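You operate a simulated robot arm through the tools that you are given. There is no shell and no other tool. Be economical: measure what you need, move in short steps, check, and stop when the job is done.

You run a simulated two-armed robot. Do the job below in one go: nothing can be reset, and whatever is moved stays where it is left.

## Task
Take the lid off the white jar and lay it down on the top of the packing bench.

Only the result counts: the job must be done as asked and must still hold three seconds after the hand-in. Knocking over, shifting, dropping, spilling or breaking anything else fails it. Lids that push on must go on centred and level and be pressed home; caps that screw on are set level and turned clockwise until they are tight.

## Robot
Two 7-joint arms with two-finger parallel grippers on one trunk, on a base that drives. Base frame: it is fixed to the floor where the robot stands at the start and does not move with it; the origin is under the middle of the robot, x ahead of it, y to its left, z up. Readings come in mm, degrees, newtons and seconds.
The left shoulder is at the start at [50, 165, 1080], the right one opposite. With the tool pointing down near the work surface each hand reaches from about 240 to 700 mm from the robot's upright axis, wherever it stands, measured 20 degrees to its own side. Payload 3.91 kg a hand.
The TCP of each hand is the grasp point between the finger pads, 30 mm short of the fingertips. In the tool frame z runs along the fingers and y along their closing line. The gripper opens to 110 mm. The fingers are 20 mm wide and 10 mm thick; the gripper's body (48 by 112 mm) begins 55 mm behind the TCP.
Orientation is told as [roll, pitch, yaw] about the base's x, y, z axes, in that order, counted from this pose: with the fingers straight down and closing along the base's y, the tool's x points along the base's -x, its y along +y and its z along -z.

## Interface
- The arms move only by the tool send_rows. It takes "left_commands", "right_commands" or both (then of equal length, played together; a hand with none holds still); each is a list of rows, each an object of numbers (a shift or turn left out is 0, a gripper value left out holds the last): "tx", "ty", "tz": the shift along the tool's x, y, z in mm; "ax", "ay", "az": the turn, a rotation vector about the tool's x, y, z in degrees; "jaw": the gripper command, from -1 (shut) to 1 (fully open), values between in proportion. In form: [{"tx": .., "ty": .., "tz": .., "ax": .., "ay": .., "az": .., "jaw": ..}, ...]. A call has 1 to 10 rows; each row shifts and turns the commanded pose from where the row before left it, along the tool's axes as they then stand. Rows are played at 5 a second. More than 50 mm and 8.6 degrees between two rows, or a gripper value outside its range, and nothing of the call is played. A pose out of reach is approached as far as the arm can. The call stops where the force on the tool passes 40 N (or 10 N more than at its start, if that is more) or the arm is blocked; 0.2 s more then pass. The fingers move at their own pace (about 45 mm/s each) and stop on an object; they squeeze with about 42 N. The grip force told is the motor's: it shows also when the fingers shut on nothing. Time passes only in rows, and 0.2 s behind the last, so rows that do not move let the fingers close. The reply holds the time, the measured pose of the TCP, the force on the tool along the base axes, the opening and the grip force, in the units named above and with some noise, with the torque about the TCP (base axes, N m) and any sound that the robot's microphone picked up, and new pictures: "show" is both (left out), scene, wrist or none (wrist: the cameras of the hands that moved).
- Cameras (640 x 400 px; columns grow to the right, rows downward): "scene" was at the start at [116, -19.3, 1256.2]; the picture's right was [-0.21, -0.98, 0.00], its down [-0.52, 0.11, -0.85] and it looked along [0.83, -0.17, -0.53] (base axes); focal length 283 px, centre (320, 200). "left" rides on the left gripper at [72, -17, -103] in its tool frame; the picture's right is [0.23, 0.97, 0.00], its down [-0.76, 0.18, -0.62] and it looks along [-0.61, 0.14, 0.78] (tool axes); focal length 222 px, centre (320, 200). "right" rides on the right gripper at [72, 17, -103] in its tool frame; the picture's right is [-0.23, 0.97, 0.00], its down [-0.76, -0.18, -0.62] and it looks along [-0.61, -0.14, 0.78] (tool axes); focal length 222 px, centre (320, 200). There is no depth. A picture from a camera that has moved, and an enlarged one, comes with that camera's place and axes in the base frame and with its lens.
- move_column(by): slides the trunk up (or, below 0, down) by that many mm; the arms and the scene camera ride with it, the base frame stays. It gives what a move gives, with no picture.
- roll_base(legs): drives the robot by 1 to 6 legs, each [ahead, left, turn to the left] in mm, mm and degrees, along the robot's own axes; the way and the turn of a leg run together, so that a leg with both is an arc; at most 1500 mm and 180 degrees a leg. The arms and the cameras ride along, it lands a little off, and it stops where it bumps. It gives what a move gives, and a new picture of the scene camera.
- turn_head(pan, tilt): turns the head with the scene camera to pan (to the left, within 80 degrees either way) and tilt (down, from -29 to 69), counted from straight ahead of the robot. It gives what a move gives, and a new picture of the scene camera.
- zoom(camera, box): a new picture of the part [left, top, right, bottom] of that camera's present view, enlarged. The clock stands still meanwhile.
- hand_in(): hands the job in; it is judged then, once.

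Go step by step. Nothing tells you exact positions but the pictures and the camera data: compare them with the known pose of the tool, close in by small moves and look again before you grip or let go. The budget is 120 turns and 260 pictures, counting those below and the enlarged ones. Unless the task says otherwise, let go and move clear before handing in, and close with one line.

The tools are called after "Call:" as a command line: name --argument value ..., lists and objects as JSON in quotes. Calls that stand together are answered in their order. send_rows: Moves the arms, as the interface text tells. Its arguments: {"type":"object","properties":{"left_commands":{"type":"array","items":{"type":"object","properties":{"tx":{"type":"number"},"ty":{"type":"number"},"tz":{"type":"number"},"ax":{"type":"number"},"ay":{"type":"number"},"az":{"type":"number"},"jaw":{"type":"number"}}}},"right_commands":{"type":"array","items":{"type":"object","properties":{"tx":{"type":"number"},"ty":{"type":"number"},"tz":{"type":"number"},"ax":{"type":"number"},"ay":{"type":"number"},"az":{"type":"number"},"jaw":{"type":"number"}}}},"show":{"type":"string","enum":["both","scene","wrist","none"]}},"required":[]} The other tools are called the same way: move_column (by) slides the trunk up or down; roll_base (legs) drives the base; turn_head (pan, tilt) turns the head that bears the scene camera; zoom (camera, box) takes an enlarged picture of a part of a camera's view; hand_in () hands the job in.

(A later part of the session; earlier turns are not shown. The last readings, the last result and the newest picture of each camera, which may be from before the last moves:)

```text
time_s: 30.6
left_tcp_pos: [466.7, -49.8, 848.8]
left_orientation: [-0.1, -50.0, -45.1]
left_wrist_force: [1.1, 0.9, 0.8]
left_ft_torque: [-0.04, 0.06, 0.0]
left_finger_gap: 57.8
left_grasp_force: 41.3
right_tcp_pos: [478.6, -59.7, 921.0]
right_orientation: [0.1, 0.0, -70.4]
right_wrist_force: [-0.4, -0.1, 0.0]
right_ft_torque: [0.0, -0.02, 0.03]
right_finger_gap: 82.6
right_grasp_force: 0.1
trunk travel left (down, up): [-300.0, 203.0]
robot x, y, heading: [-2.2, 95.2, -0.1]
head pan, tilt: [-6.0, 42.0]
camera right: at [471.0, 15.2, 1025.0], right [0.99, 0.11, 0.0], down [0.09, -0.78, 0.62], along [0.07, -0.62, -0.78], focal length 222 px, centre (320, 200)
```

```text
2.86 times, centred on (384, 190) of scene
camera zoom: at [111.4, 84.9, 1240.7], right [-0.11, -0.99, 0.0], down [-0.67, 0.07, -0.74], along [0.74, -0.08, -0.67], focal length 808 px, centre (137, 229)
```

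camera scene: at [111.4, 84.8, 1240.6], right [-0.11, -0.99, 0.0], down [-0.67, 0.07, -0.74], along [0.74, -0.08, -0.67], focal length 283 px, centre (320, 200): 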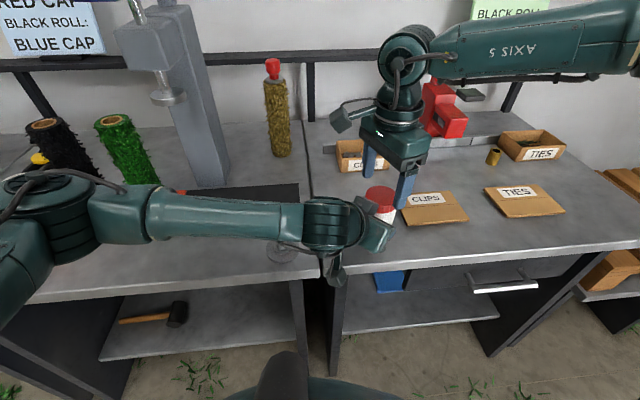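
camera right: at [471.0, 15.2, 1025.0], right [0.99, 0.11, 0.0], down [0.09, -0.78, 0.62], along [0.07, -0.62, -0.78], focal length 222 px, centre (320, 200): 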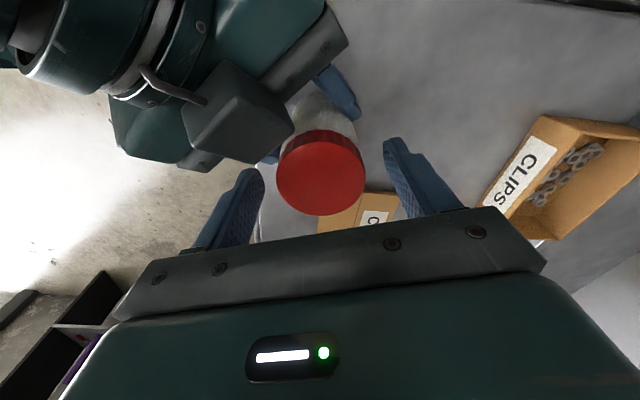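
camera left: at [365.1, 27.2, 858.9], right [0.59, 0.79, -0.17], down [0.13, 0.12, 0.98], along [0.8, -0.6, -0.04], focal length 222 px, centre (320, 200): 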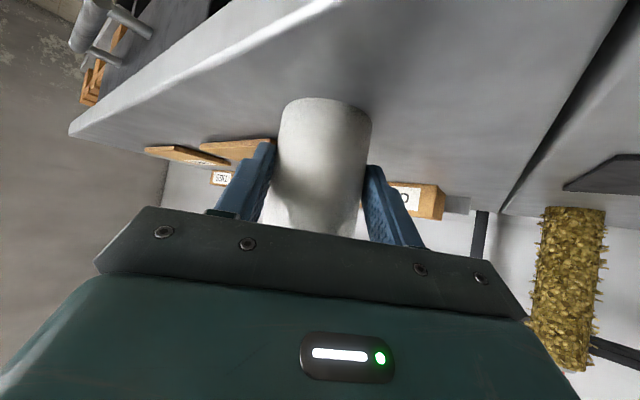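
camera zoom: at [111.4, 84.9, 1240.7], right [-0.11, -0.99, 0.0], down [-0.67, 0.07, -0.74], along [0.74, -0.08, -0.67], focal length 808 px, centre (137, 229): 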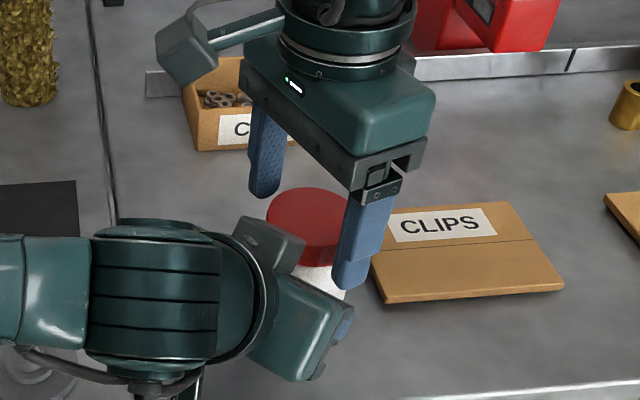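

Lid sits midway between the right fingers, tips at the lid's skirt. Closing the right hand.

Call:
send_rows --right_commands '[{"jaw": 0.25}, {"jaw": 0.1}, {"jaw": 0}, {"jaw": -1}, {}, {}, {}]' --show "wrist"

Call:
zoom --camera "scene" --box '[320, 120, 448, 260]'

```text
time_s: 32.2
left_tcp_pos: [466.0, -49.4, 847.6]
left_orientation: [0.1, -49.9, -45.0]
left_wrist_force: [5.5, 1.2, 0.2]
left_ft_torque: [-0.14, 0.3, -0.02]
left_finger_gap: 58.0
left_grasp_force: 42.4
right_tcp_pos: [479.0, -59.2, 920.7]
right_orientation: [0.1, 0.1, -70.3]
right_wrist_force: [-5.2, -0.5, 0.5]
right_ft_torque: [-0.03, 0.17, -0.02]
right_finger_gap: 55.1
right_grasp_force: 41.9
trunk travel left (down, up): [-300.0, 203.0]
robot x, y, heading: [-1.5, 96.6, 0.0]
head pan, tilt: [-6.0, 42.0]
camera right: at [470.8, 15.1, 1024.9], right [0.99, 0.11, 0.0], down [0.09, -0.78, 0.62], along [0.07, -0.62, -0.78], focal length 222 px, centre (320, 200)
```

right: 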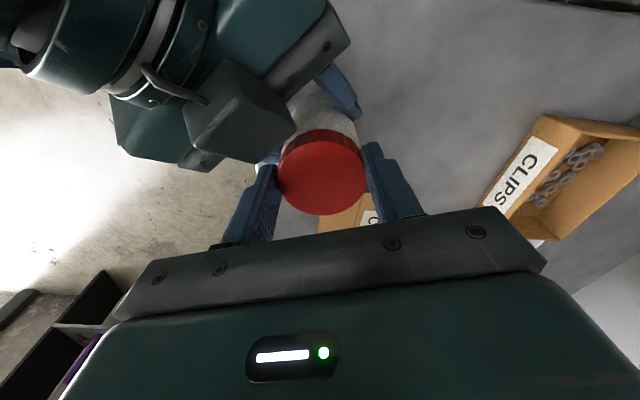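

```text
2.86 times, centred on (384, 190) of scene
camera zoom: at [111.4, 84.8, 1240.7], right [-0.11, -0.99, 0.0], down [-0.67, 0.07, -0.74], along [0.74, -0.08, -0.67], focal length 808 px, centre (137, 229)
```

zoom: 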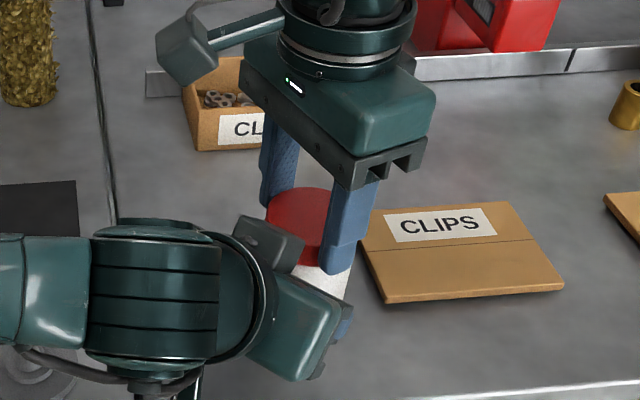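

Gripped at 55 mm. Turning counter-clockwise a little and watching torque.

Call:
send_rows --right_commands '[{"az": -4}, {"az": -6}, {"az": -6}, {"az": -6}, {}]' --show "wrist"

```text
time_s: 33.4
left_tcp_pos: [465.6, -50.1, 848.6]
left_orientation: [0.2, -50.0, -44.9]
left_wrist_force: [11.4, 3.0, -0.1]
left_ft_torque: [-0.27, 0.54, 0.18]
left_finger_gap: 57.6
left_grasp_force: 41.8
right_tcp_pos: [478.7, -60.4, 920.9]
right_orientation: [0.1, 0.1, -48.2]
right_wrist_force: [-11.0, -4.3, 1.5]
right_ft_torque: [-0.04, 0.3, -0.06]
right_finger_gap: 55.1
right_grasp_force: 42.0
trunk travel left (down, up): [-300.0, 203.0]
robot x, y, heading: [-4.0, 97.9, 0.0]
head pan, tilt: [-6.0, 42.0]
camera right: at [442.7, 5.9, 1025.0], right [0.88, 0.48, 0.0], down [0.38, -0.69, 0.62], along [0.3, -0.55, -0.78], focal length 222 px, centre (320, 200)
```

right: 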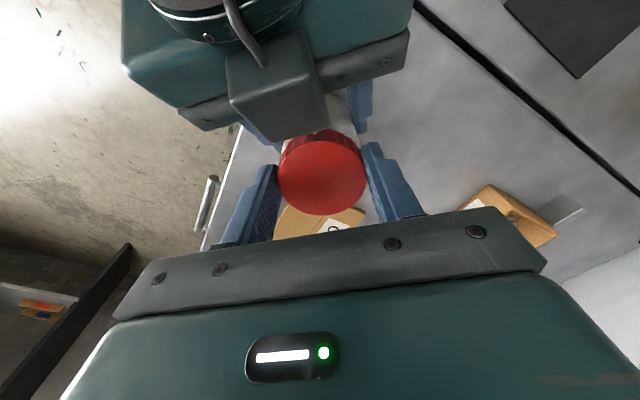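

Call:
send_rows --right_commands '[{"tx": 0.6, "ty": -1.5}, {"az": -8}, {"az": -8}, {"az": -8}, {"az": -8}, {"az": -8}, {"az": -8}, {}]' --show "both"

```text
time_s: 35.2
left_tcp_pos: [467.9, -47.5, 847.9]
left_orientation: [0.3, -50.1, -44.9]
left_wrist_force: [6.9, 23.2, 3.0]
left_ft_torque: [-1.12, -0.56, 0.61]
left_finger_gap: 57.8
left_grasp_force: 41.9
right_tcp_pos: [476.2, -61.4, 920.3]
right_orientation: [-0.2, 0.0, -0.4]
right_wrist_force: [-5.0, -24.9, 3.7]
right_ft_torque: [-0.7, 0.53, -0.4]
right_finger_gap: 55.1
right_grasp_force: 42.2
trunk travel left (down, up): [-300.0, 203.0]
robot x, y, heading: [0.1, 94.9, -0.1]
head pan, tilt: [-6.0, 42.0]
camera scene: at [111.2, 84.9, 1240.8], right [-0.1, -0.99, 0.0], down [-0.67, 0.07, -0.74], along [0.74, -0.08, -0.67], focal length 283 px, centre (320, 200)
camera right: at [405.1, -43.7, 1025.6], right [0.23, 0.97, -0.01], down [0.76, -0.18, 0.62], along [0.61, -0.15, -0.78], focal length 222 px, centre (320, 200)
```

scene: 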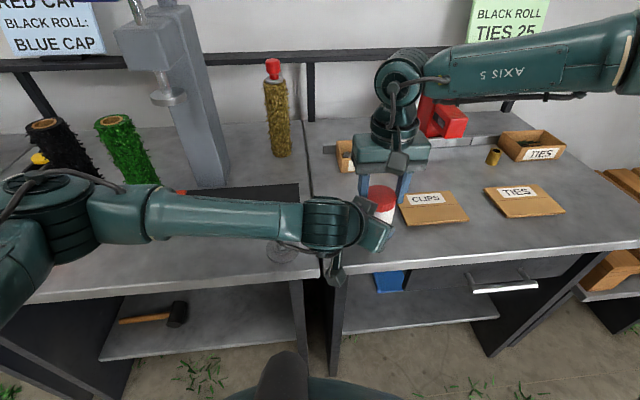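
right: 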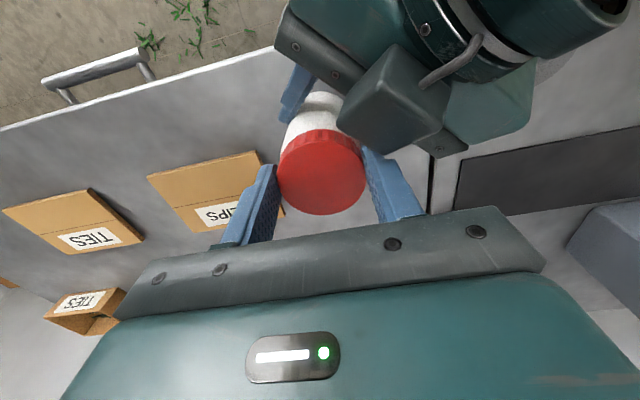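

Side force has built up toward -y; relieving it with a small shift.

Call:
send_rows --right_commands '[{"ty": -2}, {}]' --show "none"

Call:
zoom --camera "right" --box '[250, 70, 442, 230]'

Call:
zoom --camera "scene" --box '[330, 130, 426, 260]'

```text
time_s: 35.8
left_tcp_pos: [466.2, -47.9, 848.9]
left_orientation: [0.2, -50.0, -44.9]
left_wrist_force: [1.1, 22.5, 5.7]
left_ft_torque: [-0.53, -0.36, 0.47]
left_finger_gap: 57.6
left_grasp_force: 41.6
right_tcp_pos: [476.1, -62.2, 921.3]
right_orientation: [-0.2, 0.1, -0.2]
right_wrist_force: [-0.7, -22.0, -1.7]
right_ft_torque: [-0.87, 0.13, -0.16]
right_finger_gap: 55.0
right_grasp_force: 42.0
trunk travel left (down, up): [-300.0, 203.0]
robot x, y, heading: [1.6, 95.1, 0.1]
head pan, tilt: [-6.0, 42.0]
```

```text
2.50 times, centred on (346, 150) of right
camera zoom: at [404.1, -44.4, 1026.3], right [0.23, 0.97, 0.0], down [0.76, -0.18, 0.62], along [0.61, -0.15, -0.78], focal length 555 px, centre (255, 325)
```

zoom: 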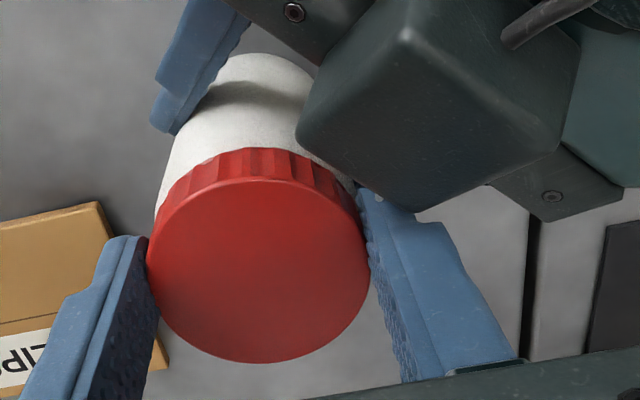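

```text
3.08 times, centred on (378, 195) of scene
camera zoom: at [111.1, 85.2, 1240.7], right [-0.1, -0.99, 0.0], down [-0.67, 0.07, -0.74], along [0.74, -0.08, -0.67], focal length 870 px, centre (142, 215)
```

zoom: 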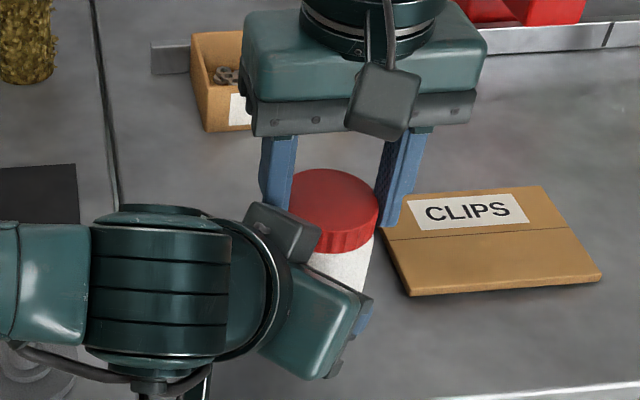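

The right finger seems to touch the camera box on the left hand at this angle. Turning back slightly and reading the force.

Call:
send_rows --right_commands '[{"az": 5}, {"az": 5}, {}]' --show "wrist"

```text
time_s: 36.6
left_tcp_pos: [466.2, -49.5, 847.8]
left_orientation: [0.0, -50.0, -45.0]
left_wrist_force: [2.2, 19.0, 4.6]
left_ft_torque: [-0.26, -0.06, 0.36]
left_finger_gap: 57.5
left_grasp_force: 41.6
right_tcp_pos: [476.3, -62.8, 922.3]
right_orientation: [-0.1, 0.1, -10.4]
right_wrist_force: [-2.4, -17.1, -0.1]
right_ft_torque: [-0.81, -0.01, -0.07]
right_finger_gap: 54.8
right_grasp_force: 42.1
trunk travel left (down, up): [-300.0, 203.0]
robot x, y, heading: [0.8, 93.3, 0.2]
head pan, tilt: [-6.0, 42.0]
camera right: at [408.0, -32.1, 1026.0], right [0.4, 0.92, 0.0], down [0.72, -0.31, 0.62], along [0.57, -0.25, -0.78], focal length 222 px, centre (320, 200)
```

right: 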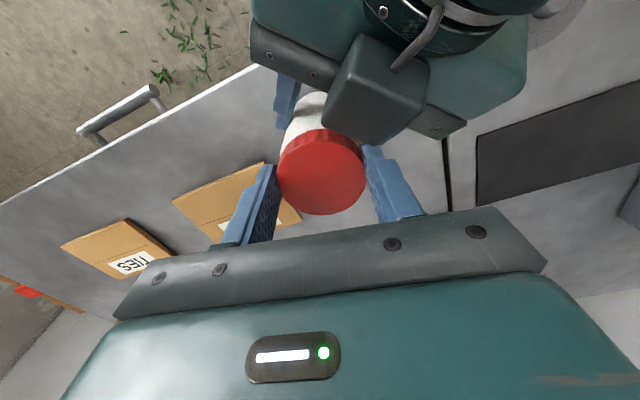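

Call:
send_rows --right_commands '[{"ty": -2}, {"tz": -1}, {"tz": -1}, {}]' --show "none"

```text
time_s: 37.6
left_tcp_pos: [464.9, -50.7, 848.9]
left_orientation: [-0.1, -50.1, -45.0]
left_wrist_force: [3.8, 5.0, 5.6]
left_ft_torque: [-0.1, 0.13, 0.13]
left_finger_gap: 57.6
left_grasp_force: 42.0
right_tcp_pos: [475.4, -64.6, 923.6]
right_orientation: [0.0, 0.0, -10.3]
right_wrist_force: [-2.8, -5.1, -6.9]
right_ft_torque: [-0.41, 0.14, 0.0]
right_finger_gap: 54.7
right_grasp_force: 42.2
trunk travel left (down, up): [-300.0, 203.0]
robot x, y, heading: [2.1, 92.4, 0.3]
head pan, tilt: [-6.0, 42.0]
```

Force is relieved, and the lid still holds against a light pull. Regripping for another stroke.

Call:
send_rows --right_commands '[{"tz": 1, "jaw": 0.35}, {}, {"az": 8}, {"az": 8}, {"az": 8}, {"az": 8}, {"az": 8}, {"az": 8}, {"az": 8}, {"az": 8}]' --show "wrist"

Call:
zoom --camera "right" --box '[240, 90, 400, 230]'

Call:
zoom --camera "scene" --box '[330, 130, 426, 260]'

```text
time_s: 39.8
left_tcp_pos: [466.1, -50.3, 847.5]
left_orientation: [0.0, -50.0, -45.0]
left_wrist_force: [-0.5, 0.1, -0.1]
left_ft_torque: [0.05, -0.02, -0.03]
left_finger_gap: 57.5
left_grasp_force: 41.9
right_tcp_pos: [477.0, -64.2, 922.7]
right_orientation: [-0.1, 0.1, -74.5]
right_wrist_force: [0.2, 0.3, -0.1]
right_ft_torque: [-0.02, -0.01, -0.03]
right_finger_gap: 74.5
right_grasp_force: 0.0
trunk travel left (down, up): [-300.0, 203.0]
robot x, y, heading: [-1.2, 93.7, -0.1]
head pan, tilt: [-6.0, 42.0]
camera right: at [473.3, 9.8, 1026.4], right [1.0, 0.04, 0.0], down [0.03, -0.78, 0.62], along [0.03, -0.62, -0.78], focal length 222 px, centre (320, 200)
```

right: 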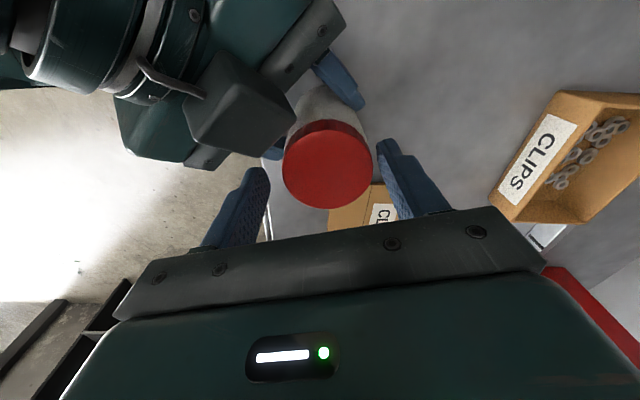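

```text
2.86 times, centred on (320, 160) of right
camera zoom: at [473.3, 9.8, 1026.4], right [1.0, 0.04, 0.0], down [0.03, -0.78, 0.62], along [0.03, -0.62, -0.78], focal length 635 px, centre (320, 314)
```

zoom: 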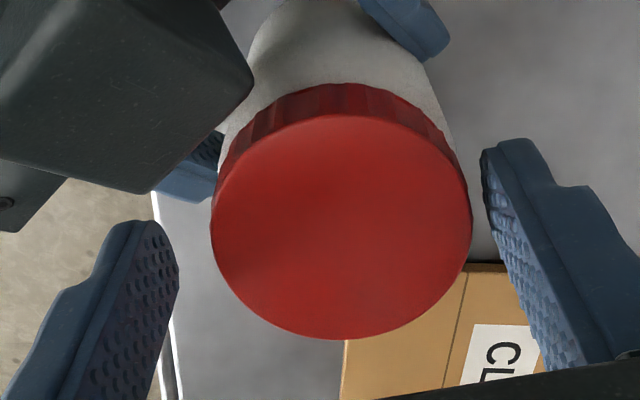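

```text
3.08 times, centred on (378, 195) of scene
camera zoom: at [111.5, 84.8, 1240.6], right [-0.11, -0.99, 0.0], down [-0.67, 0.07, -0.74], along [0.74, -0.08, -0.67], focal length 870 px, centre (142, 215)
```

zoom: 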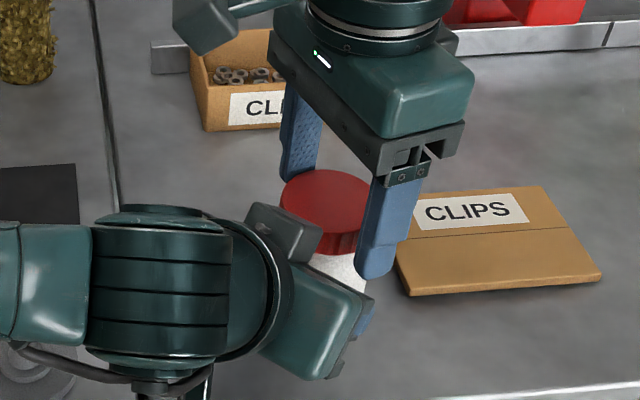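

Call:
send_rows --right_commands '[{"jaw": 0.2}, {"jaw": 0.05}, {"jaw": -1}, {}, {}, {}]' --show "none"

```text
time_s: 41.2
left_tcp_pos: [464.0, -51.3, 847.9]
left_orientation: [-0.2, -50.0, -45.1]
left_wrist_force: [-21.0, -1.9, 0.3]
left_ft_torque: [0.0, -0.53, -0.34]
left_finger_gap: 57.4
left_grasp_force: 42.1
right_tcp_pos: [477.4, -65.2, 923.4]
right_orientation: [0.3, 0.1, -74.3]
right_wrist_force: [21.4, 1.6, -2.4]
right_ft_torque: [0.15, -1.07, 0.0]
right_finger_gap: 54.2
right_grasp_force: 42.0
trunk travel left (down, up): [-300.0, 203.0]
robot x, y, heading: [0.5, 93.9, -0.1]
head pan, tilt: [-6.0, 42.0]
```

The force shows the lid is a few mm off-centre, agreeing with the camera. Reopening, recentring, and closing again.

Call:
send_rows --right_commands '[{"jaw": 0.35}, {}, {"tx": 3.3, "ty": 4}, {"jaw": 0.1}, {"jaw": -1}, {}, {}, {}]' --show "wrist"

```text
time_s: 43.0
left_tcp_pos: [465.1, -50.9, 847.9]
left_orientation: [0.1, -50.0, -44.9]
left_wrist_force: [1.4, 1.8, -0.4]
left_ft_torque: [-0.04, 0.06, 0.05]
left_finger_gap: 57.3
left_grasp_force: 41.9
right_tcp_pos: [479.8, -60.6, 920.4]
right_orientation: [0.0, 0.0, -74.3]
right_wrist_force: [-2.4, -1.6, -1.6]
right_ft_torque: [-0.03, 0.06, 0.01]
right_finger_gap: 54.4
right_grasp_force: 42.6
trunk travel left (down, up): [-300.0, 203.0]
robot x, y, heading: [1.7, 92.6, -0.2]
head pan, tilt: [-6.0, 42.0]
camera right: at [476.3, 13.7, 1025.5], right [1.0, 0.04, 0.0], down [0.04, -0.78, 0.62], along [0.03, -0.62, -0.78], focal length 222 px, centre (320, 200)
```

right: 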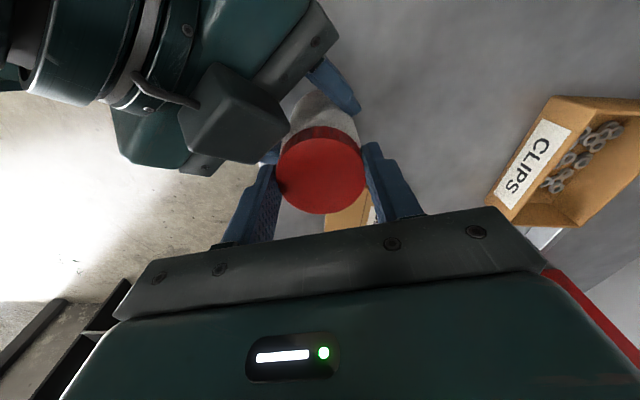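

Call:
send_rows --right_commands '[{"az": -8}, {"az": -8}, {"az": -8}, {"az": -8}, {"az": -8}, {}]' --show "none"

```text
time_s: 44.4
left_tcp_pos: [467.6, -47.6, 848.6]
left_orientation: [0.3, -50.0, -44.8]
left_wrist_force: [10.3, 11.1, 2.6]
left_ft_torque: [-0.49, 0.49, 0.3]
left_finger_gap: 57.2
left_grasp_force: 41.6
right_tcp_pos: [479.7, -60.7, 921.2]
right_orientation: [0.0, 0.1, -34.1]
right_wrist_force: [-11.3, -11.9, -4.1]
right_ft_torque: [-0.38, 0.3, -0.01]
right_finger_gap: 54.1
right_grasp_force: 42.1
trunk travel left (down, up): [-300.0, 203.0]
robot x, y, heading: [-3.7, 95.8, -0.2]
head pan, tilt: [-6.0, 42.0]
```

Call:
send_rows --right_commands '[{"ty": -2.5}, {"az": -8}, {"az": -8}, {"az": -8}, {}]' --show "both"

Call:
zoom --camera "right" --box '[240, 90, 400, 230]'

```text
time_s: 45.6
left_tcp_pos: [466.8, -50.1, 847.7]
left_orientation: [0.0, -50.0, -44.9]
left_wrist_force: [9.7, 16.0, 4.4]
left_ft_torque: [-0.71, 0.28, 0.36]
left_finger_gap: 57.4
left_grasp_force: 42.3
right_tcp_pos: [476.6, -63.3, 921.9]
right_orientation: [-0.2, 0.0, -10.1]
right_wrist_force: [-9.2, -16.4, -5.1]
right_ft_torque: [-0.57, 0.38, -0.03]
right_finger_gap: 54.3
right_grasp_force: 41.8
trunk travel left (down, up): [-300.0, 203.0]
robot x, y, heading: [-2.1, 93.9, 0.1]
head pan, tilt: [-6.0, 42.0]
camera scene: at [111.6, 84.8, 1240.6], right [-0.11, -0.99, 0.0], down [-0.67, 0.07, -0.74], along [0.74, -0.08, -0.67], focal length 283 px, centre (320, 200)
camera right: at [409.9, -32.4, 1026.7], right [0.4, 0.92, 0.0], down [0.72, -0.31, 0.62], along [0.57, -0.25, -0.78], focal length 222 px, centre (320, 200)
```

scene: 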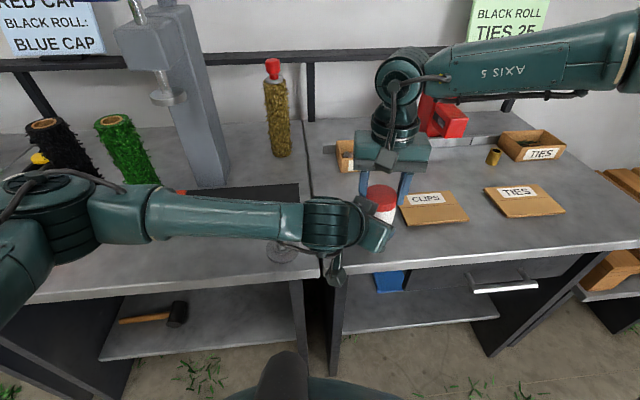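
right: 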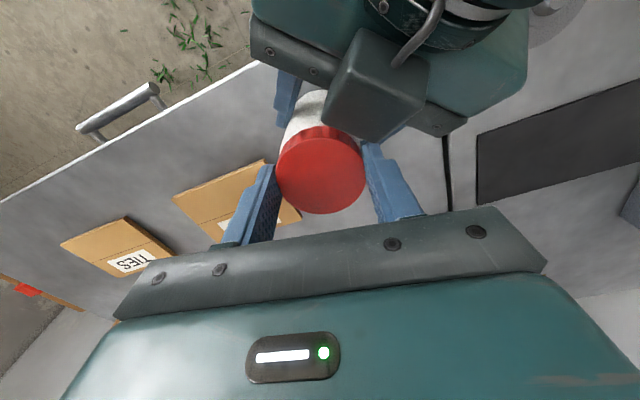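

```text
2.86 times, centred on (320, 160) of right
camera zoom: at [409.9, -32.4, 1026.7], right [0.4, 0.92, 0.0], down [0.72, -0.31, 0.62], along [0.57, -0.25, -0.78], focal length 635 px, centre (320, 314)
```

zoom: 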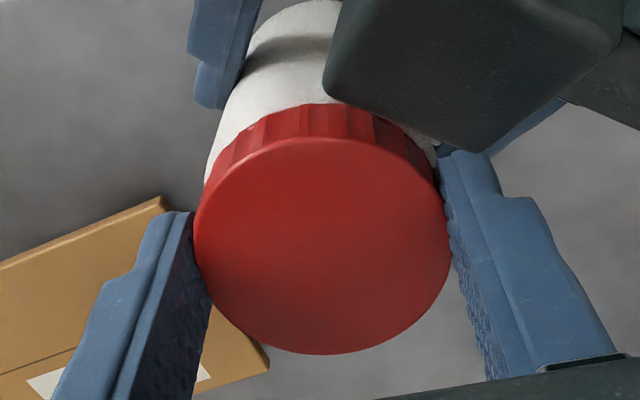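

Call:
send_rows --right_commands '[{"ty": -2.5}, {"tz": -1.5}, {"tz": -1.5}, {"tz": -1.5}, {}]' --show "wrist"

Call:
zoom --camera "scene" --box '[330, 150, 426, 250]'

```text
time_s: 46.8
left_tcp_pos: [466.2, -51.1, 852.2]
left_orientation: [0.0, -50.4, -45.1]
left_wrist_force: [8.5, 1.2, 22.0]
left_ft_torque: [-0.21, 0.05, 0.12]
left_finger_gap: 57.4
left_grasp_force: 41.8
right_tcp_pos: [477.6, -64.5, 926.2]
right_orientation: [0.1, 0.2, -10.3]
right_wrist_force: [-8.4, -2.6, -23.9]
right_ft_torque: [-0.2, 0.32, -0.02]
right_finger_gap: 54.4
right_grasp_force: 42.2
trunk travel left (down, up): [-300.0, 203.0]
robot x, y, heading: [-3.1, 91.3, 0.2]
head pan, tilt: [-6.0, 42.0]
camera right: at [409.6, -35.0, 1030.5], right [0.4, 0.92, 0.0], down [0.72, -0.31, 0.62], along [0.57, -0.25, -0.78], focal length 222 px, centre (320, 200)
```

right: 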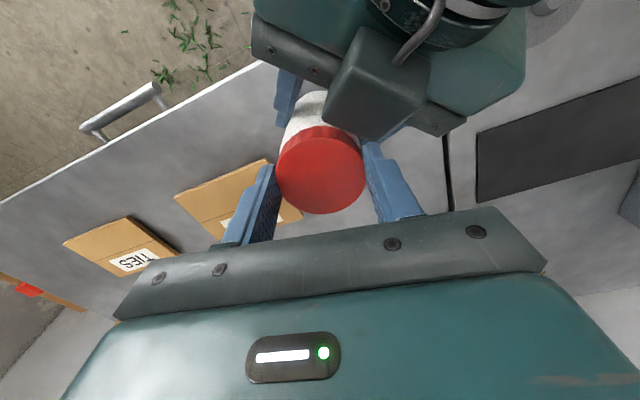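

```text
4.00 times, centred on (378, 200) of scene
camera zoom: at [111.6, 84.8, 1240.6], right [-0.11, -0.99, 0.0], down [-0.67, 0.07, -0.74], along [0.74, -0.08, -0.67], focal length 1131 px, centre (88, 200)
```

zoom: 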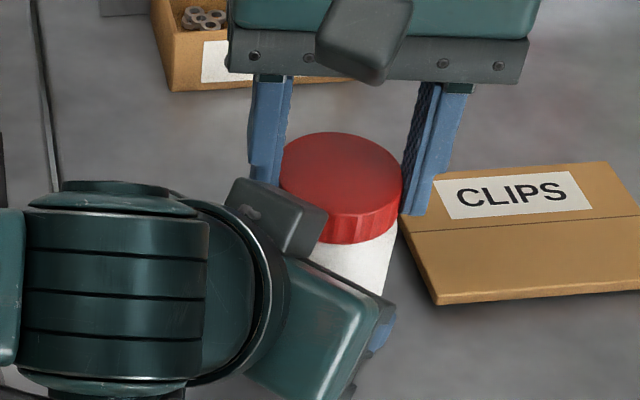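

Still threaded, though it turns freely (near-zero torque). From the force pattern the lid axis is at about (481, -65), so I'll recentre there and continue with strokes.

Call:
send_rows --right_commands '[{"tz": 4.5}, {"jaw": 0.35}, {}, {"tx": -4}, {"az": 8}, {"az": 8}, {"az": 8}, {"az": 8}, {"az": 8}, {"az": 8}]' --show "none"

Call:
send_rows --right_commands '[{"az": 8}, {"az": 8}, {"az": 8}, {"jaw": 0.1}, {"jaw": -1}, {}, {}, {}]' --show "wrist"

```text
time_s: 49.0
left_tcp_pos: [466.5, -49.4, 847.0]
left_orientation: [0.2, -50.0, -45.0]
left_wrist_force: [-0.3, 0.3, -1.0]
left_ft_torque: [0.03, -0.01, -0.04]
left_finger_gap: 57.0
left_grasp_force: 42.4
right_tcp_pos: [482.0, -65.5, 921.8]
right_orientation: [0.1, 0.1, -58.5]
right_wrist_force: [-0.4, 0.1, 0.0]
right_ft_torque: [0.0, 0.01, -0.01]
right_finger_gap: 74.4
right_grasp_force: 0.1
trunk travel left (down, up): [-300.0, 203.0]
robot x, y, heading: [-0.9, 95.4, -0.0]
head pan, tilt: [-6.0, 42.0]
```

```text
time_s: 50.8
left_tcp_pos: [467.4, -49.4, 847.7]
left_orientation: [0.1, -50.0, -45.1]
left_wrist_force: [6.3, -0.3, -4.4]
left_ft_torque: [0.1, 0.34, 0.11]
left_finger_gap: 57.7
left_grasp_force: 42.1
right_tcp_pos: [480.4, -64.1, 922.3]
right_orientation: [0.0, 0.2, -82.3]
right_wrist_force: [-6.8, 0.5, 1.3]
right_ft_torque: [0.02, 0.16, -0.01]
right_finger_gap: 54.4
right_grasp_force: 42.1
trunk travel left (down, up): [-300.0, 203.0]
robot x, y, heading: [4.8, 93.4, -0.2]
head pan, tilt: [-6.0, 42.0]
camera right: at [488.5, 9.5, 1026.2], right [1.0, -0.09, 0.0], down [-0.07, -0.78, 0.62], along [-0.06, -0.62, -0.78], focal length 222 px, centre (320, 200)
```

right: 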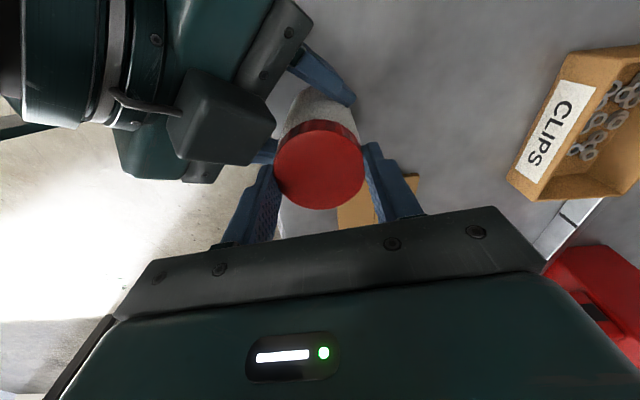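

Call:
send_rows --right_commands '[{"ty": -1, "az": -4}, {"az": -8}, {"az": -8}, {"az": -8}, {"az": -8}, {"az": -8}, {"az": -8}, {"az": -8}, {"az": -8}, {}]' --show "wrist"

```text
time_s: 53.0
left_tcp_pos: [465.9, -50.2, 847.0]
left_orientation: [0.0, -50.0, -45.0]
left_wrist_force: [-2.6, 0.5, -1.7]
left_ft_torque: [0.1, -0.14, -0.05]
left_finger_gap: 57.5
left_grasp_force: 41.7
right_tcp_pos: [481.6, -65.1, 922.6]
right_orientation: [0.1, 0.0, -14.1]
right_wrist_force: [1.7, 1.0, 0.4]
right_ft_torque: [-0.04, -0.06, 0.03]
right_finger_gap: 54.3
right_grasp_force: 41.8
trunk travel left (down, up): [-300.0, 203.0]
robot x, y, heading: [-1.0, 95.2, 0.1]
head pan, tilt: [-6.0, 42.0]
camera right: at [414.9, -30.4, 1027.0], right [0.46, 0.89, 0.0], down [0.69, -0.36, 0.62], along [0.55, -0.28, -0.78], focal length 222 px, centre (320, 200)
```

right: 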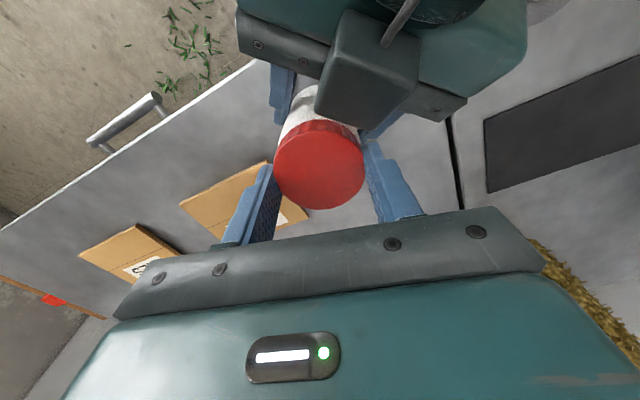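

Now perfectly centred with no side force. Turning a bit further and testing a lift.

Call:
send_rows --right_commands '[{"az": -8}, {"az": -8}, {"tz": -1}, {"tz": -1}, {"tz": -1}, {}]' --show "none"

```text
time_s: 54.4
left_tcp_pos: [465.2, -51.1, 848.7]
left_orientation: [0.0, -50.1, -45.1]
left_wrist_force: [-8.4, -6.2, 4.6]
left_ft_torque: [0.25, -0.41, -0.25]
left_finger_gap: 57.4
left_grasp_force: 41.9
right_tcp_pos: [479.3, -64.8, 924.9]
right_orientation: [0.2, -0.1, 1.7]
right_wrist_force: [9.0, 6.2, -7.4]
right_ft_torque: [0.13, -0.29, 0.0]
right_finger_gap: 54.2
right_grasp_force: 42.2
trunk travel left (down, up): [-300.0, 203.0]
robot x, y, heading: [-0.2, 94.1, 0.1]
head pan, tilt: [-6.0, 42.0]
```

Call:
send_rows --right_commands '[{"tz": 2}, {"jaw": 0.35}, {}, {"az": 8}, {"az": 8}, {"az": 8}, {"az": 8}, {"az": 8}, {"az": 8}, {"az": 8}]' --show "none"

Call:
send_rows --right_commands '[{"az": 8}, {"az": 8}, {"az": 8}, {"az": 6, "jaw": 0.1}, {"jaw": -1}, {}, {}, {}]' --show "wrist"

```text
time_s: 56.6
left_tcp_pos: [465.6, -50.6, 847.4]
left_orientation: [0.0, -49.8, -45.0]
left_wrist_force: [0.0, 0.3, -2.1]
left_ft_torque: [0.05, 0.03, 0.02]
left_finger_gap: 57.2
left_grasp_force: 41.8
right_tcp_pos: [479.8, -66.1, 923.5]
right_orientation: [0.0, 0.0, -54.5]
right_wrist_force: [-0.3, -0.3, -0.2]
right_ft_torque: [-0.01, 0.0, 0.01]
right_finger_gap: 73.9
right_grasp_force: 0.0
trunk travel left (down, up): [-300.0, 203.0]
robot x, y, heading: [0.2, 94.9, -0.2]
head pan, tilt: [-6.0, 42.0]
```

```text
time_s: 58.4
left_tcp_pos: [466.8, -48.6, 848.3]
left_orientation: [0.0, -49.9, -44.8]
left_wrist_force: [1.2, -0.3, -3.1]
left_ft_torque: [0.06, 0.16, 0.0]
left_finger_gap: 56.9
left_grasp_force: 41.6
right_tcp_pos: [479.9, -64.6, 922.5]
right_orientation: [0.0, 0.1, -84.3]
right_wrist_force: [-0.7, -0.8, 1.3]
right_ft_torque: [0.05, -0.02, 0.01]
right_finger_gap: 55.1
right_grasp_force: 42.2
trunk travel left (down, up): [-300.0, 203.0]
robot x, y, heading: [-1.8, 93.9, -0.1]
head pan, tilt: [-6.0, 42.0]
camera right: at [490.2, 8.6, 1027.4], right [0.99, -0.13, 0.0], down [-0.1, -0.78, 0.62], along [-0.08, -0.62, -0.78], focal length 222 px, centre (320, 200)
```

right: 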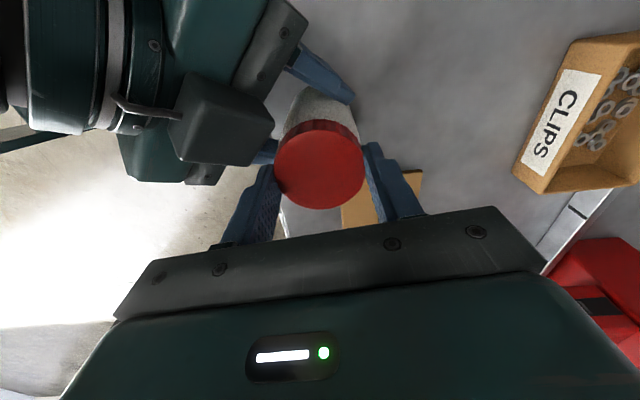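

Call:
send_rows --right_commands '[{"az": -8}, {"az": -8}, {"az": -8}, {"az": -8}, {"az": -8}, {"az": -8}, {"az": -8}, {"az": -8}, {"az": -8}, {}]' --show "none"

Call:
send_rows --right_commands '[{"tz": -1}, {"tz": -1.5}, {"tz": -1.5}, {}]' --show "both"

Call:
zoom --camera "right" --box '[240, 90, 400, 230]'

```text
time_s: 60.6
left_tcp_pos: [466.6, -49.7, 848.0]
left_orientation: [0.1, -49.9, -45.0]
left_wrist_force: [-0.9, -0.4, -2.9]
left_ft_torque: [0.03, 0.04, -0.02]
left_finger_gap: 57.7
left_grasp_force: 41.9
right_tcp_pos: [479.6, -64.3, 924.6]
right_orientation: [0.1, -0.1, -12.2]
right_wrist_force: [0.4, -0.5, 0.1]
right_ft_torque: [-0.01, -0.01, 0.02]
right_finger_gap: 55.2
right_grasp_force: 42.2
trunk travel left (down, up): [-300.0, 203.0]
robot x, y, heading: [3.2, 94.3, -0.0]
head pan, tilt: [-6.0, 42.0]
```

```text
time_s: 61.6
left_tcp_pos: [465.9, -50.1, 849.0]
left_orientation: [0.0, -50.0, -45.0]
left_wrist_force: [-0.3, -0.7, -2.8]
left_ft_torque: [0.03, 0.06, 0.02]
left_finger_gap: 57.2
left_grasp_force: 42.1
right_tcp_pos: [481.0, -64.8, 928.0]
right_orientation: [0.2, 0.0, -12.3]
right_wrist_force: [-0.2, -0.3, -0.3]
right_ft_torque: [0.01, 0.0, -0.03]
right_finger_gap: 54.9
right_grasp_force: 42.3
trunk travel left (down, up): [-300.0, 203.0]
robot x, y, heading: [0.7, 95.1, 0.2]
head pan, tilt: [-6.0, 42.0]
camera scene: at [111.6, 84.8, 1240.6], right [-0.11, -0.99, 0.0], down [-0.67, 0.07, -0.74], along [0.74, -0.08, -0.67], focal length 283 px, centre (320, 200)
camera right: at [414.2, -32.2, 1031.6], right [0.43, 0.9, 0.0], down [0.71, -0.34, 0.62], along [0.56, -0.27, -0.78], focal length 222 px, centre (320, 200)
```

scene: 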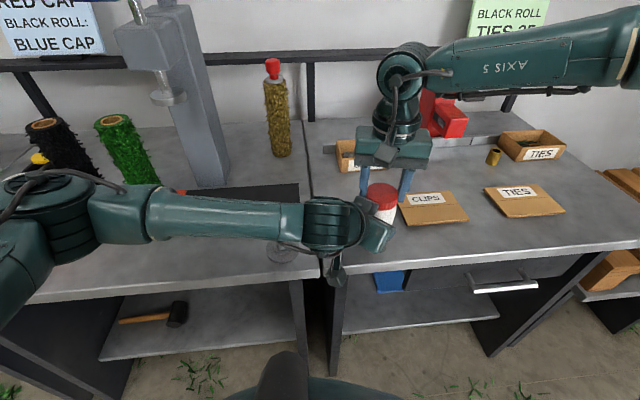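
right: 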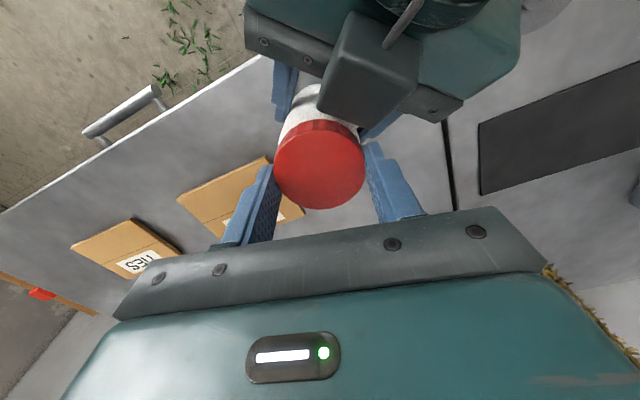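

```text
2.86 times, centred on (320, 160) of right
camera zoom: at [414.2, -32.2, 1031.6], right [0.43, 0.9, 0.0], down [0.71, -0.34, 0.62], along [0.56, -0.27, -0.78], focal length 635 px, centre (320, 314)
```

zoom: 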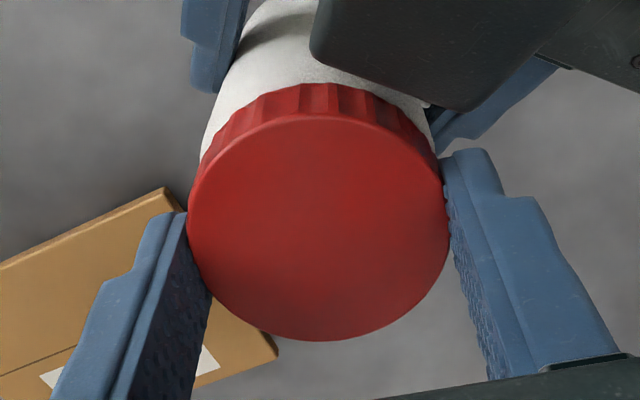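

Lifting met no resistance, so the lid looks free. Raising it further.

Call:
send_rows --right_commands '[{"tz": -10}, {"tz": -20}, {"tz": -25}, {"tz": -25}, {}]' --show "both"

```text
time_s: 62.8
left_tcp_pos: [466.0, -48.1, 848.8]
left_orientation: [0.1, -50.0, -45.0]
left_wrist_force: [0.8, 0.0, -1.8]
left_ft_torque: [0.04, 0.04, 0.0]
left_finger_gap: 57.2
left_grasp_force: 42.6
right_tcp_pos: [481.5, -66.8, 1008.0]
right_orientation: [0.1, 0.0, -12.4]
right_wrist_force: [-0.3, -0.2, -0.8]
right_ft_torque: [-0.02, -0.01, 0.03]
right_finger_gap: 55.1
right_grasp_force: 42.3
trunk travel left (down, up): [-300.0, 203.0]
robot x, y, heading: [0.3, 92.0, 0.0]
head pan, tilt: [-6.0, 42.0]
camera scene: at [111.6, 84.8, 1240.6], right [-0.11, -0.99, 0.0], down [-0.67, 0.07, -0.74], along [0.74, -0.08, -0.67], focal length 283 px, centre (320, 200)
camera right: at [415.3, -35.0, 1111.8], right [0.43, 0.9, 0.0], down [0.71, -0.34, 0.62], along [0.56, -0.27, -0.78], focal length 222 px, centre (320, 200)
```

scene: 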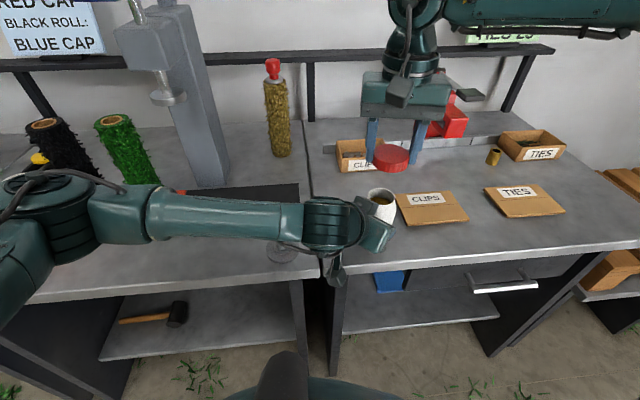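
right: 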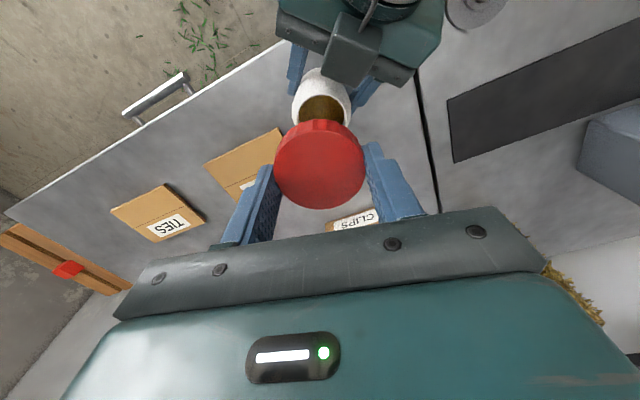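

The lid is off. I'll lay it on the clear patch behind the jar, around (615, -80), between the CLIPS box and the CLIPS card.

Call:
send_rows --right_commands '[{"tx": -33.3, "ty": 4}, {"tx": -33.3, "ty": 4}, {"tx": -33.3, "ty": 4}, {"tx": -33.3, "ty": 4}, {"az": 8.15}, {"az": 8.15}, {"az": 8.15}, {"az": 8.15}, {"tz": 40}, {}]' --show "both"

```text
time_s: 65.0
left_tcp_pos: [464.7, -49.9, 848.3]
left_orientation: [-0.1, -50.0, -45.0]
left_wrist_force: [0.2, -0.3, -3.2]
left_ft_torque: [0.02, 0.04, 0.01]
left_finger_gap: 57.1
left_grasp_force: 42.0
right_tcp_pos: [550.9, -126.7, 965.6]
right_orientation: [0.1, 0.0, -44.9]
right_wrist_force: [0.7, -0.3, 0.2]
right_ft_torque: [-0.02, -0.02, 0.04]
right_finger_gap: 55.3
right_grasp_force: 42.0
right hand out of reach, approached as far as the arm can: row 1, 2, 3, 4
trunk travel left (down, up): [-300.0, 203.0]
robot x, y, heading: [2.0, 94.8, 0.1]
head pan, tilt: [-6.0, 42.0]
camera scene: at [111.5, 84.8, 1240.7], right [-0.11, -0.99, 0.0], down [-0.67, 0.07, -0.74], along [0.74, -0.08, -0.67], focal length 283 px, centre (320, 200)
camera right: at [511.9, -63.6, 1068.9], right [0.85, 0.53, 0.0], down [0.41, -0.66, 0.62], along [0.33, -0.53, -0.78], focal length 222 px, centre (320, 200)
```

scene: 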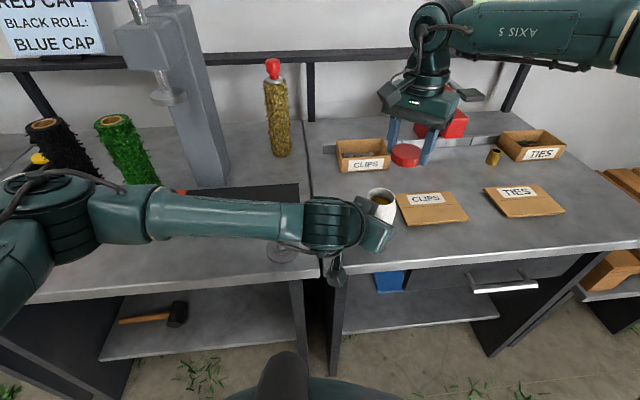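
right: 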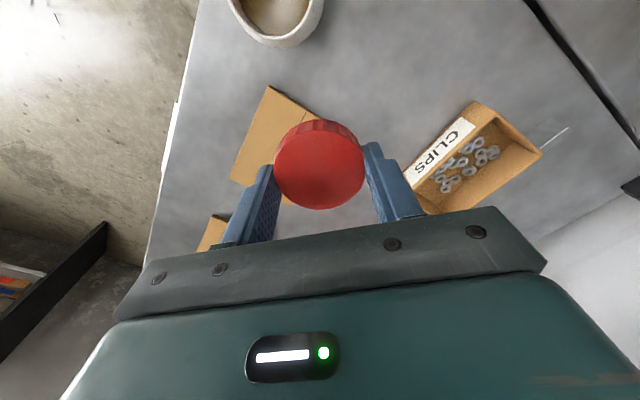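

That spot is out of the right arm's reach. I'll use the open strip in front of and between the two cards, about (465, -319), instead.

Call:
send_rows --right_commands '[{"az": -8}, {"az": -8}, {"az": -8}, {"az": -8}, {"az": -8}, {"tx": 13.8, "ty": -39.8}, {"tx": 13.8, "ty": -39.8}, {"tx": 13.8, "ty": -39.8}, {"tx": 13.8, "ty": -39.8}, {"tx": 13.8, "ty": -39.8}]' --show "both"

```text
time_s: 67.2
left_tcp_pos: [465.8, -49.7, 848.0]
left_orientation: [0.1, -50.0, -44.9]
left_wrist_force: [0.5, 0.2, -2.3]
left_ft_torque: [0.06, 0.03, -0.02]
left_finger_gap: 57.1
left_grasp_force: 41.8
right_tcp_pos: [465.7, -318.2, 965.4]
right_orientation: [0.1, 0.0, -4.9]
right_wrist_force: [0.4, 0.4, -0.4]
right_ft_torque: [-0.01, -0.01, 0.02]
right_finger_gap: 54.9
right_grasp_force: 42.5
trunk travel left (down, up): [-300.0, 203.0]
robot x, y, heading: [-3.1, 95.9, -0.4]
head pan, tilt: [-6.0, 42.0]
camera scene: at [111.3, 84.4, 1240.7], right [-0.11, -0.99, 0.0], down [-0.67, 0.07, -0.74], along [0.74, -0.08, -0.67], focal length 283 px, centre (320, 200)
camera right: at [394.9, -295.6, 1070.0], right [0.31, 0.95, 0.0], down [0.74, -0.24, 0.62], along [0.59, -0.19, -0.78], focal length 222 px, centre (320, 200)
```

scene: 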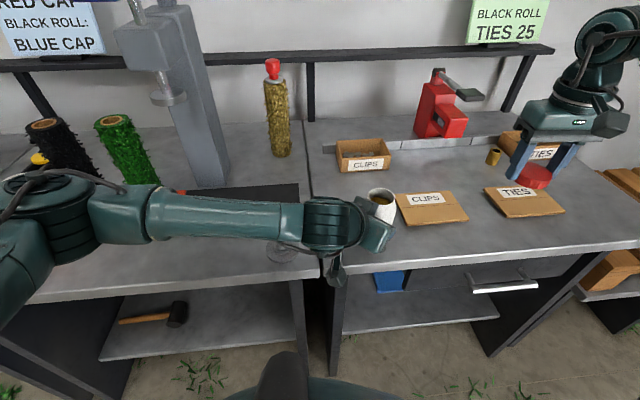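
right: 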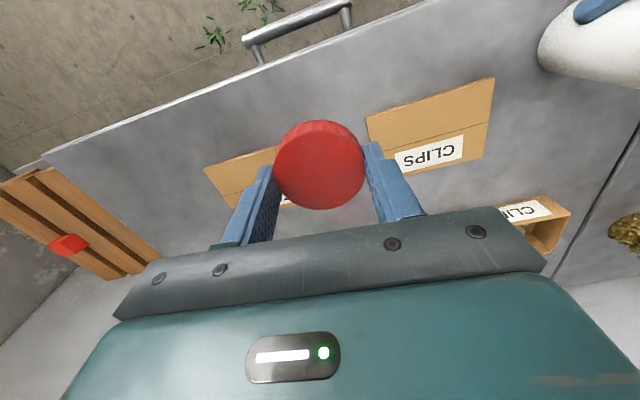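

Call:
send_rows --right_commands '[{"tx": 8, "tz": 30}, {"tz": 40}, {"tz": 35}, {"tz": 15}, {}]' --show "both"

Call:
zoom --camera "scene" --box '[440, 130, 600, 250]'

```text
time_s: 68.4
left_tcp_pos: [466.3, -48.7, 848.7]
left_orientation: [0.0, -50.0, -45.0]
left_wrist_force: [0.9, 0.1, -2.0]
left_ft_torque: [0.07, 0.03, 0.01]
left_finger_gap: 57.1
left_grasp_force: 42.7
right_tcp_pos: [457.7, -316.8, 843.3]
right_orientation: [0.1, 0.0, -4.8]
right_wrist_force: [0.0, 0.4, 1.0]
right_ft_torque: [0.0, -0.01, 0.01]
right_finger_gap: 55.0
right_grasp_force: 41.6
trunk travel left (down, up): [-300.0, 203.0]
robot x, y, heading: [1.9, 96.5, -0.1]
head pan, tilt: [-6.0, 42.0]
camera scene: at [111.5, 84.8, 1240.6], right [-0.11, -0.99, 0.0], down [-0.67, 0.07, -0.74], along [0.74, -0.08, -0.67], focal length 283 px, centre (320, 200)
camera right: at [387.3, -294.4, 947.6], right [0.31, 0.95, 0.0], down [0.74, -0.24, 0.62], along [0.59, -0.19, -0.78], focal length 222 px, centre (320, 200)
```

scene: 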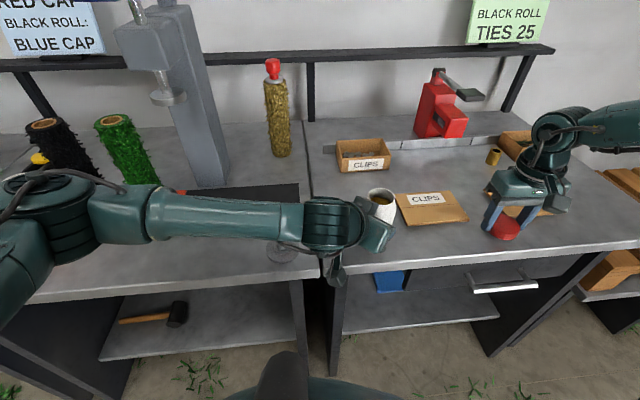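
right: 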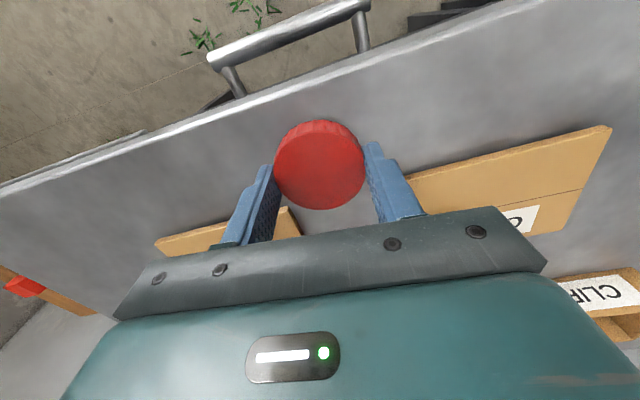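

```text
3.33 times, centred on (520, 190) of scene
camera zoom: at [111.5, 84.8, 1240.6], right [-0.11, -0.99, 0.0], down [-0.67, 0.07, -0.74], along [0.74, -0.08, -0.67], focal length 942 px, centre (-347, 233)
```

zoom: 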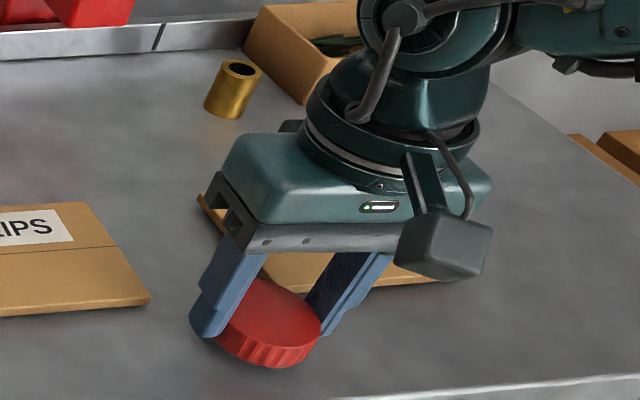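

Call:
send_rows --right_commands '[{"tz": 3}, {"tz": 2}, {"tz": 2}, {"tz": 1}, {}]' --show "none"

```text
time_s: 69.6
left_tcp_pos: [465.8, -50.4, 847.4]
left_orientation: [0.0, -50.0, -45.1]
left_wrist_force: [0.1, 0.6, -2.2]
left_ft_torque: [0.02, 0.05, -0.01]
left_finger_gap: 57.2
left_grasp_force: 42.5
right_tcp_pos: [457.1, -317.2, 835.8]
right_orientation: [0.1, 0.0, -4.9]
right_wrist_force: [0.3, 0.0, -0.7]
right_ft_torque: [-0.03, 0.01, 0.03]
right_finger_gap: 55.1
right_grasp_force: 42.2
trunk travel left (down, up): [-300.0, 203.0]
robot x, y, heading: [-0.5, 96.6, -0.0]
head pan, tilt: [-6.0, 42.0]
```

Call:
send_rows --right_commands '[{"tz": 1}, {"tz": 1}, {"tz": 1}, {}]' --show "none"

```text
time_s: 70.6
left_tcp_pos: [465.2, -48.8, 848.7]
left_orientation: [0.0, -50.0, -45.1]
left_wrist_force: [-0.1, 0.5, -2.2]
left_ft_torque: [0.04, 0.04, -0.01]
left_finger_gap: 57.2
left_grasp_force: 41.7
right_tcp_pos: [459.0, -316.8, 833.5]
right_orientation: [0.2, 0.0, -4.9]
right_wrist_force: [0.3, 0.4, 0.1]
right_ft_torque: [0.0, -0.01, -0.02]
right_finger_gap: 55.3
right_grasp_force: 42.4
trunk travel left (down, up): [-300.0, 203.0]
robot x, y, heading: [0.4, 94.9, 0.1]
head pan, tilt: [-6.0, 42.0]
```

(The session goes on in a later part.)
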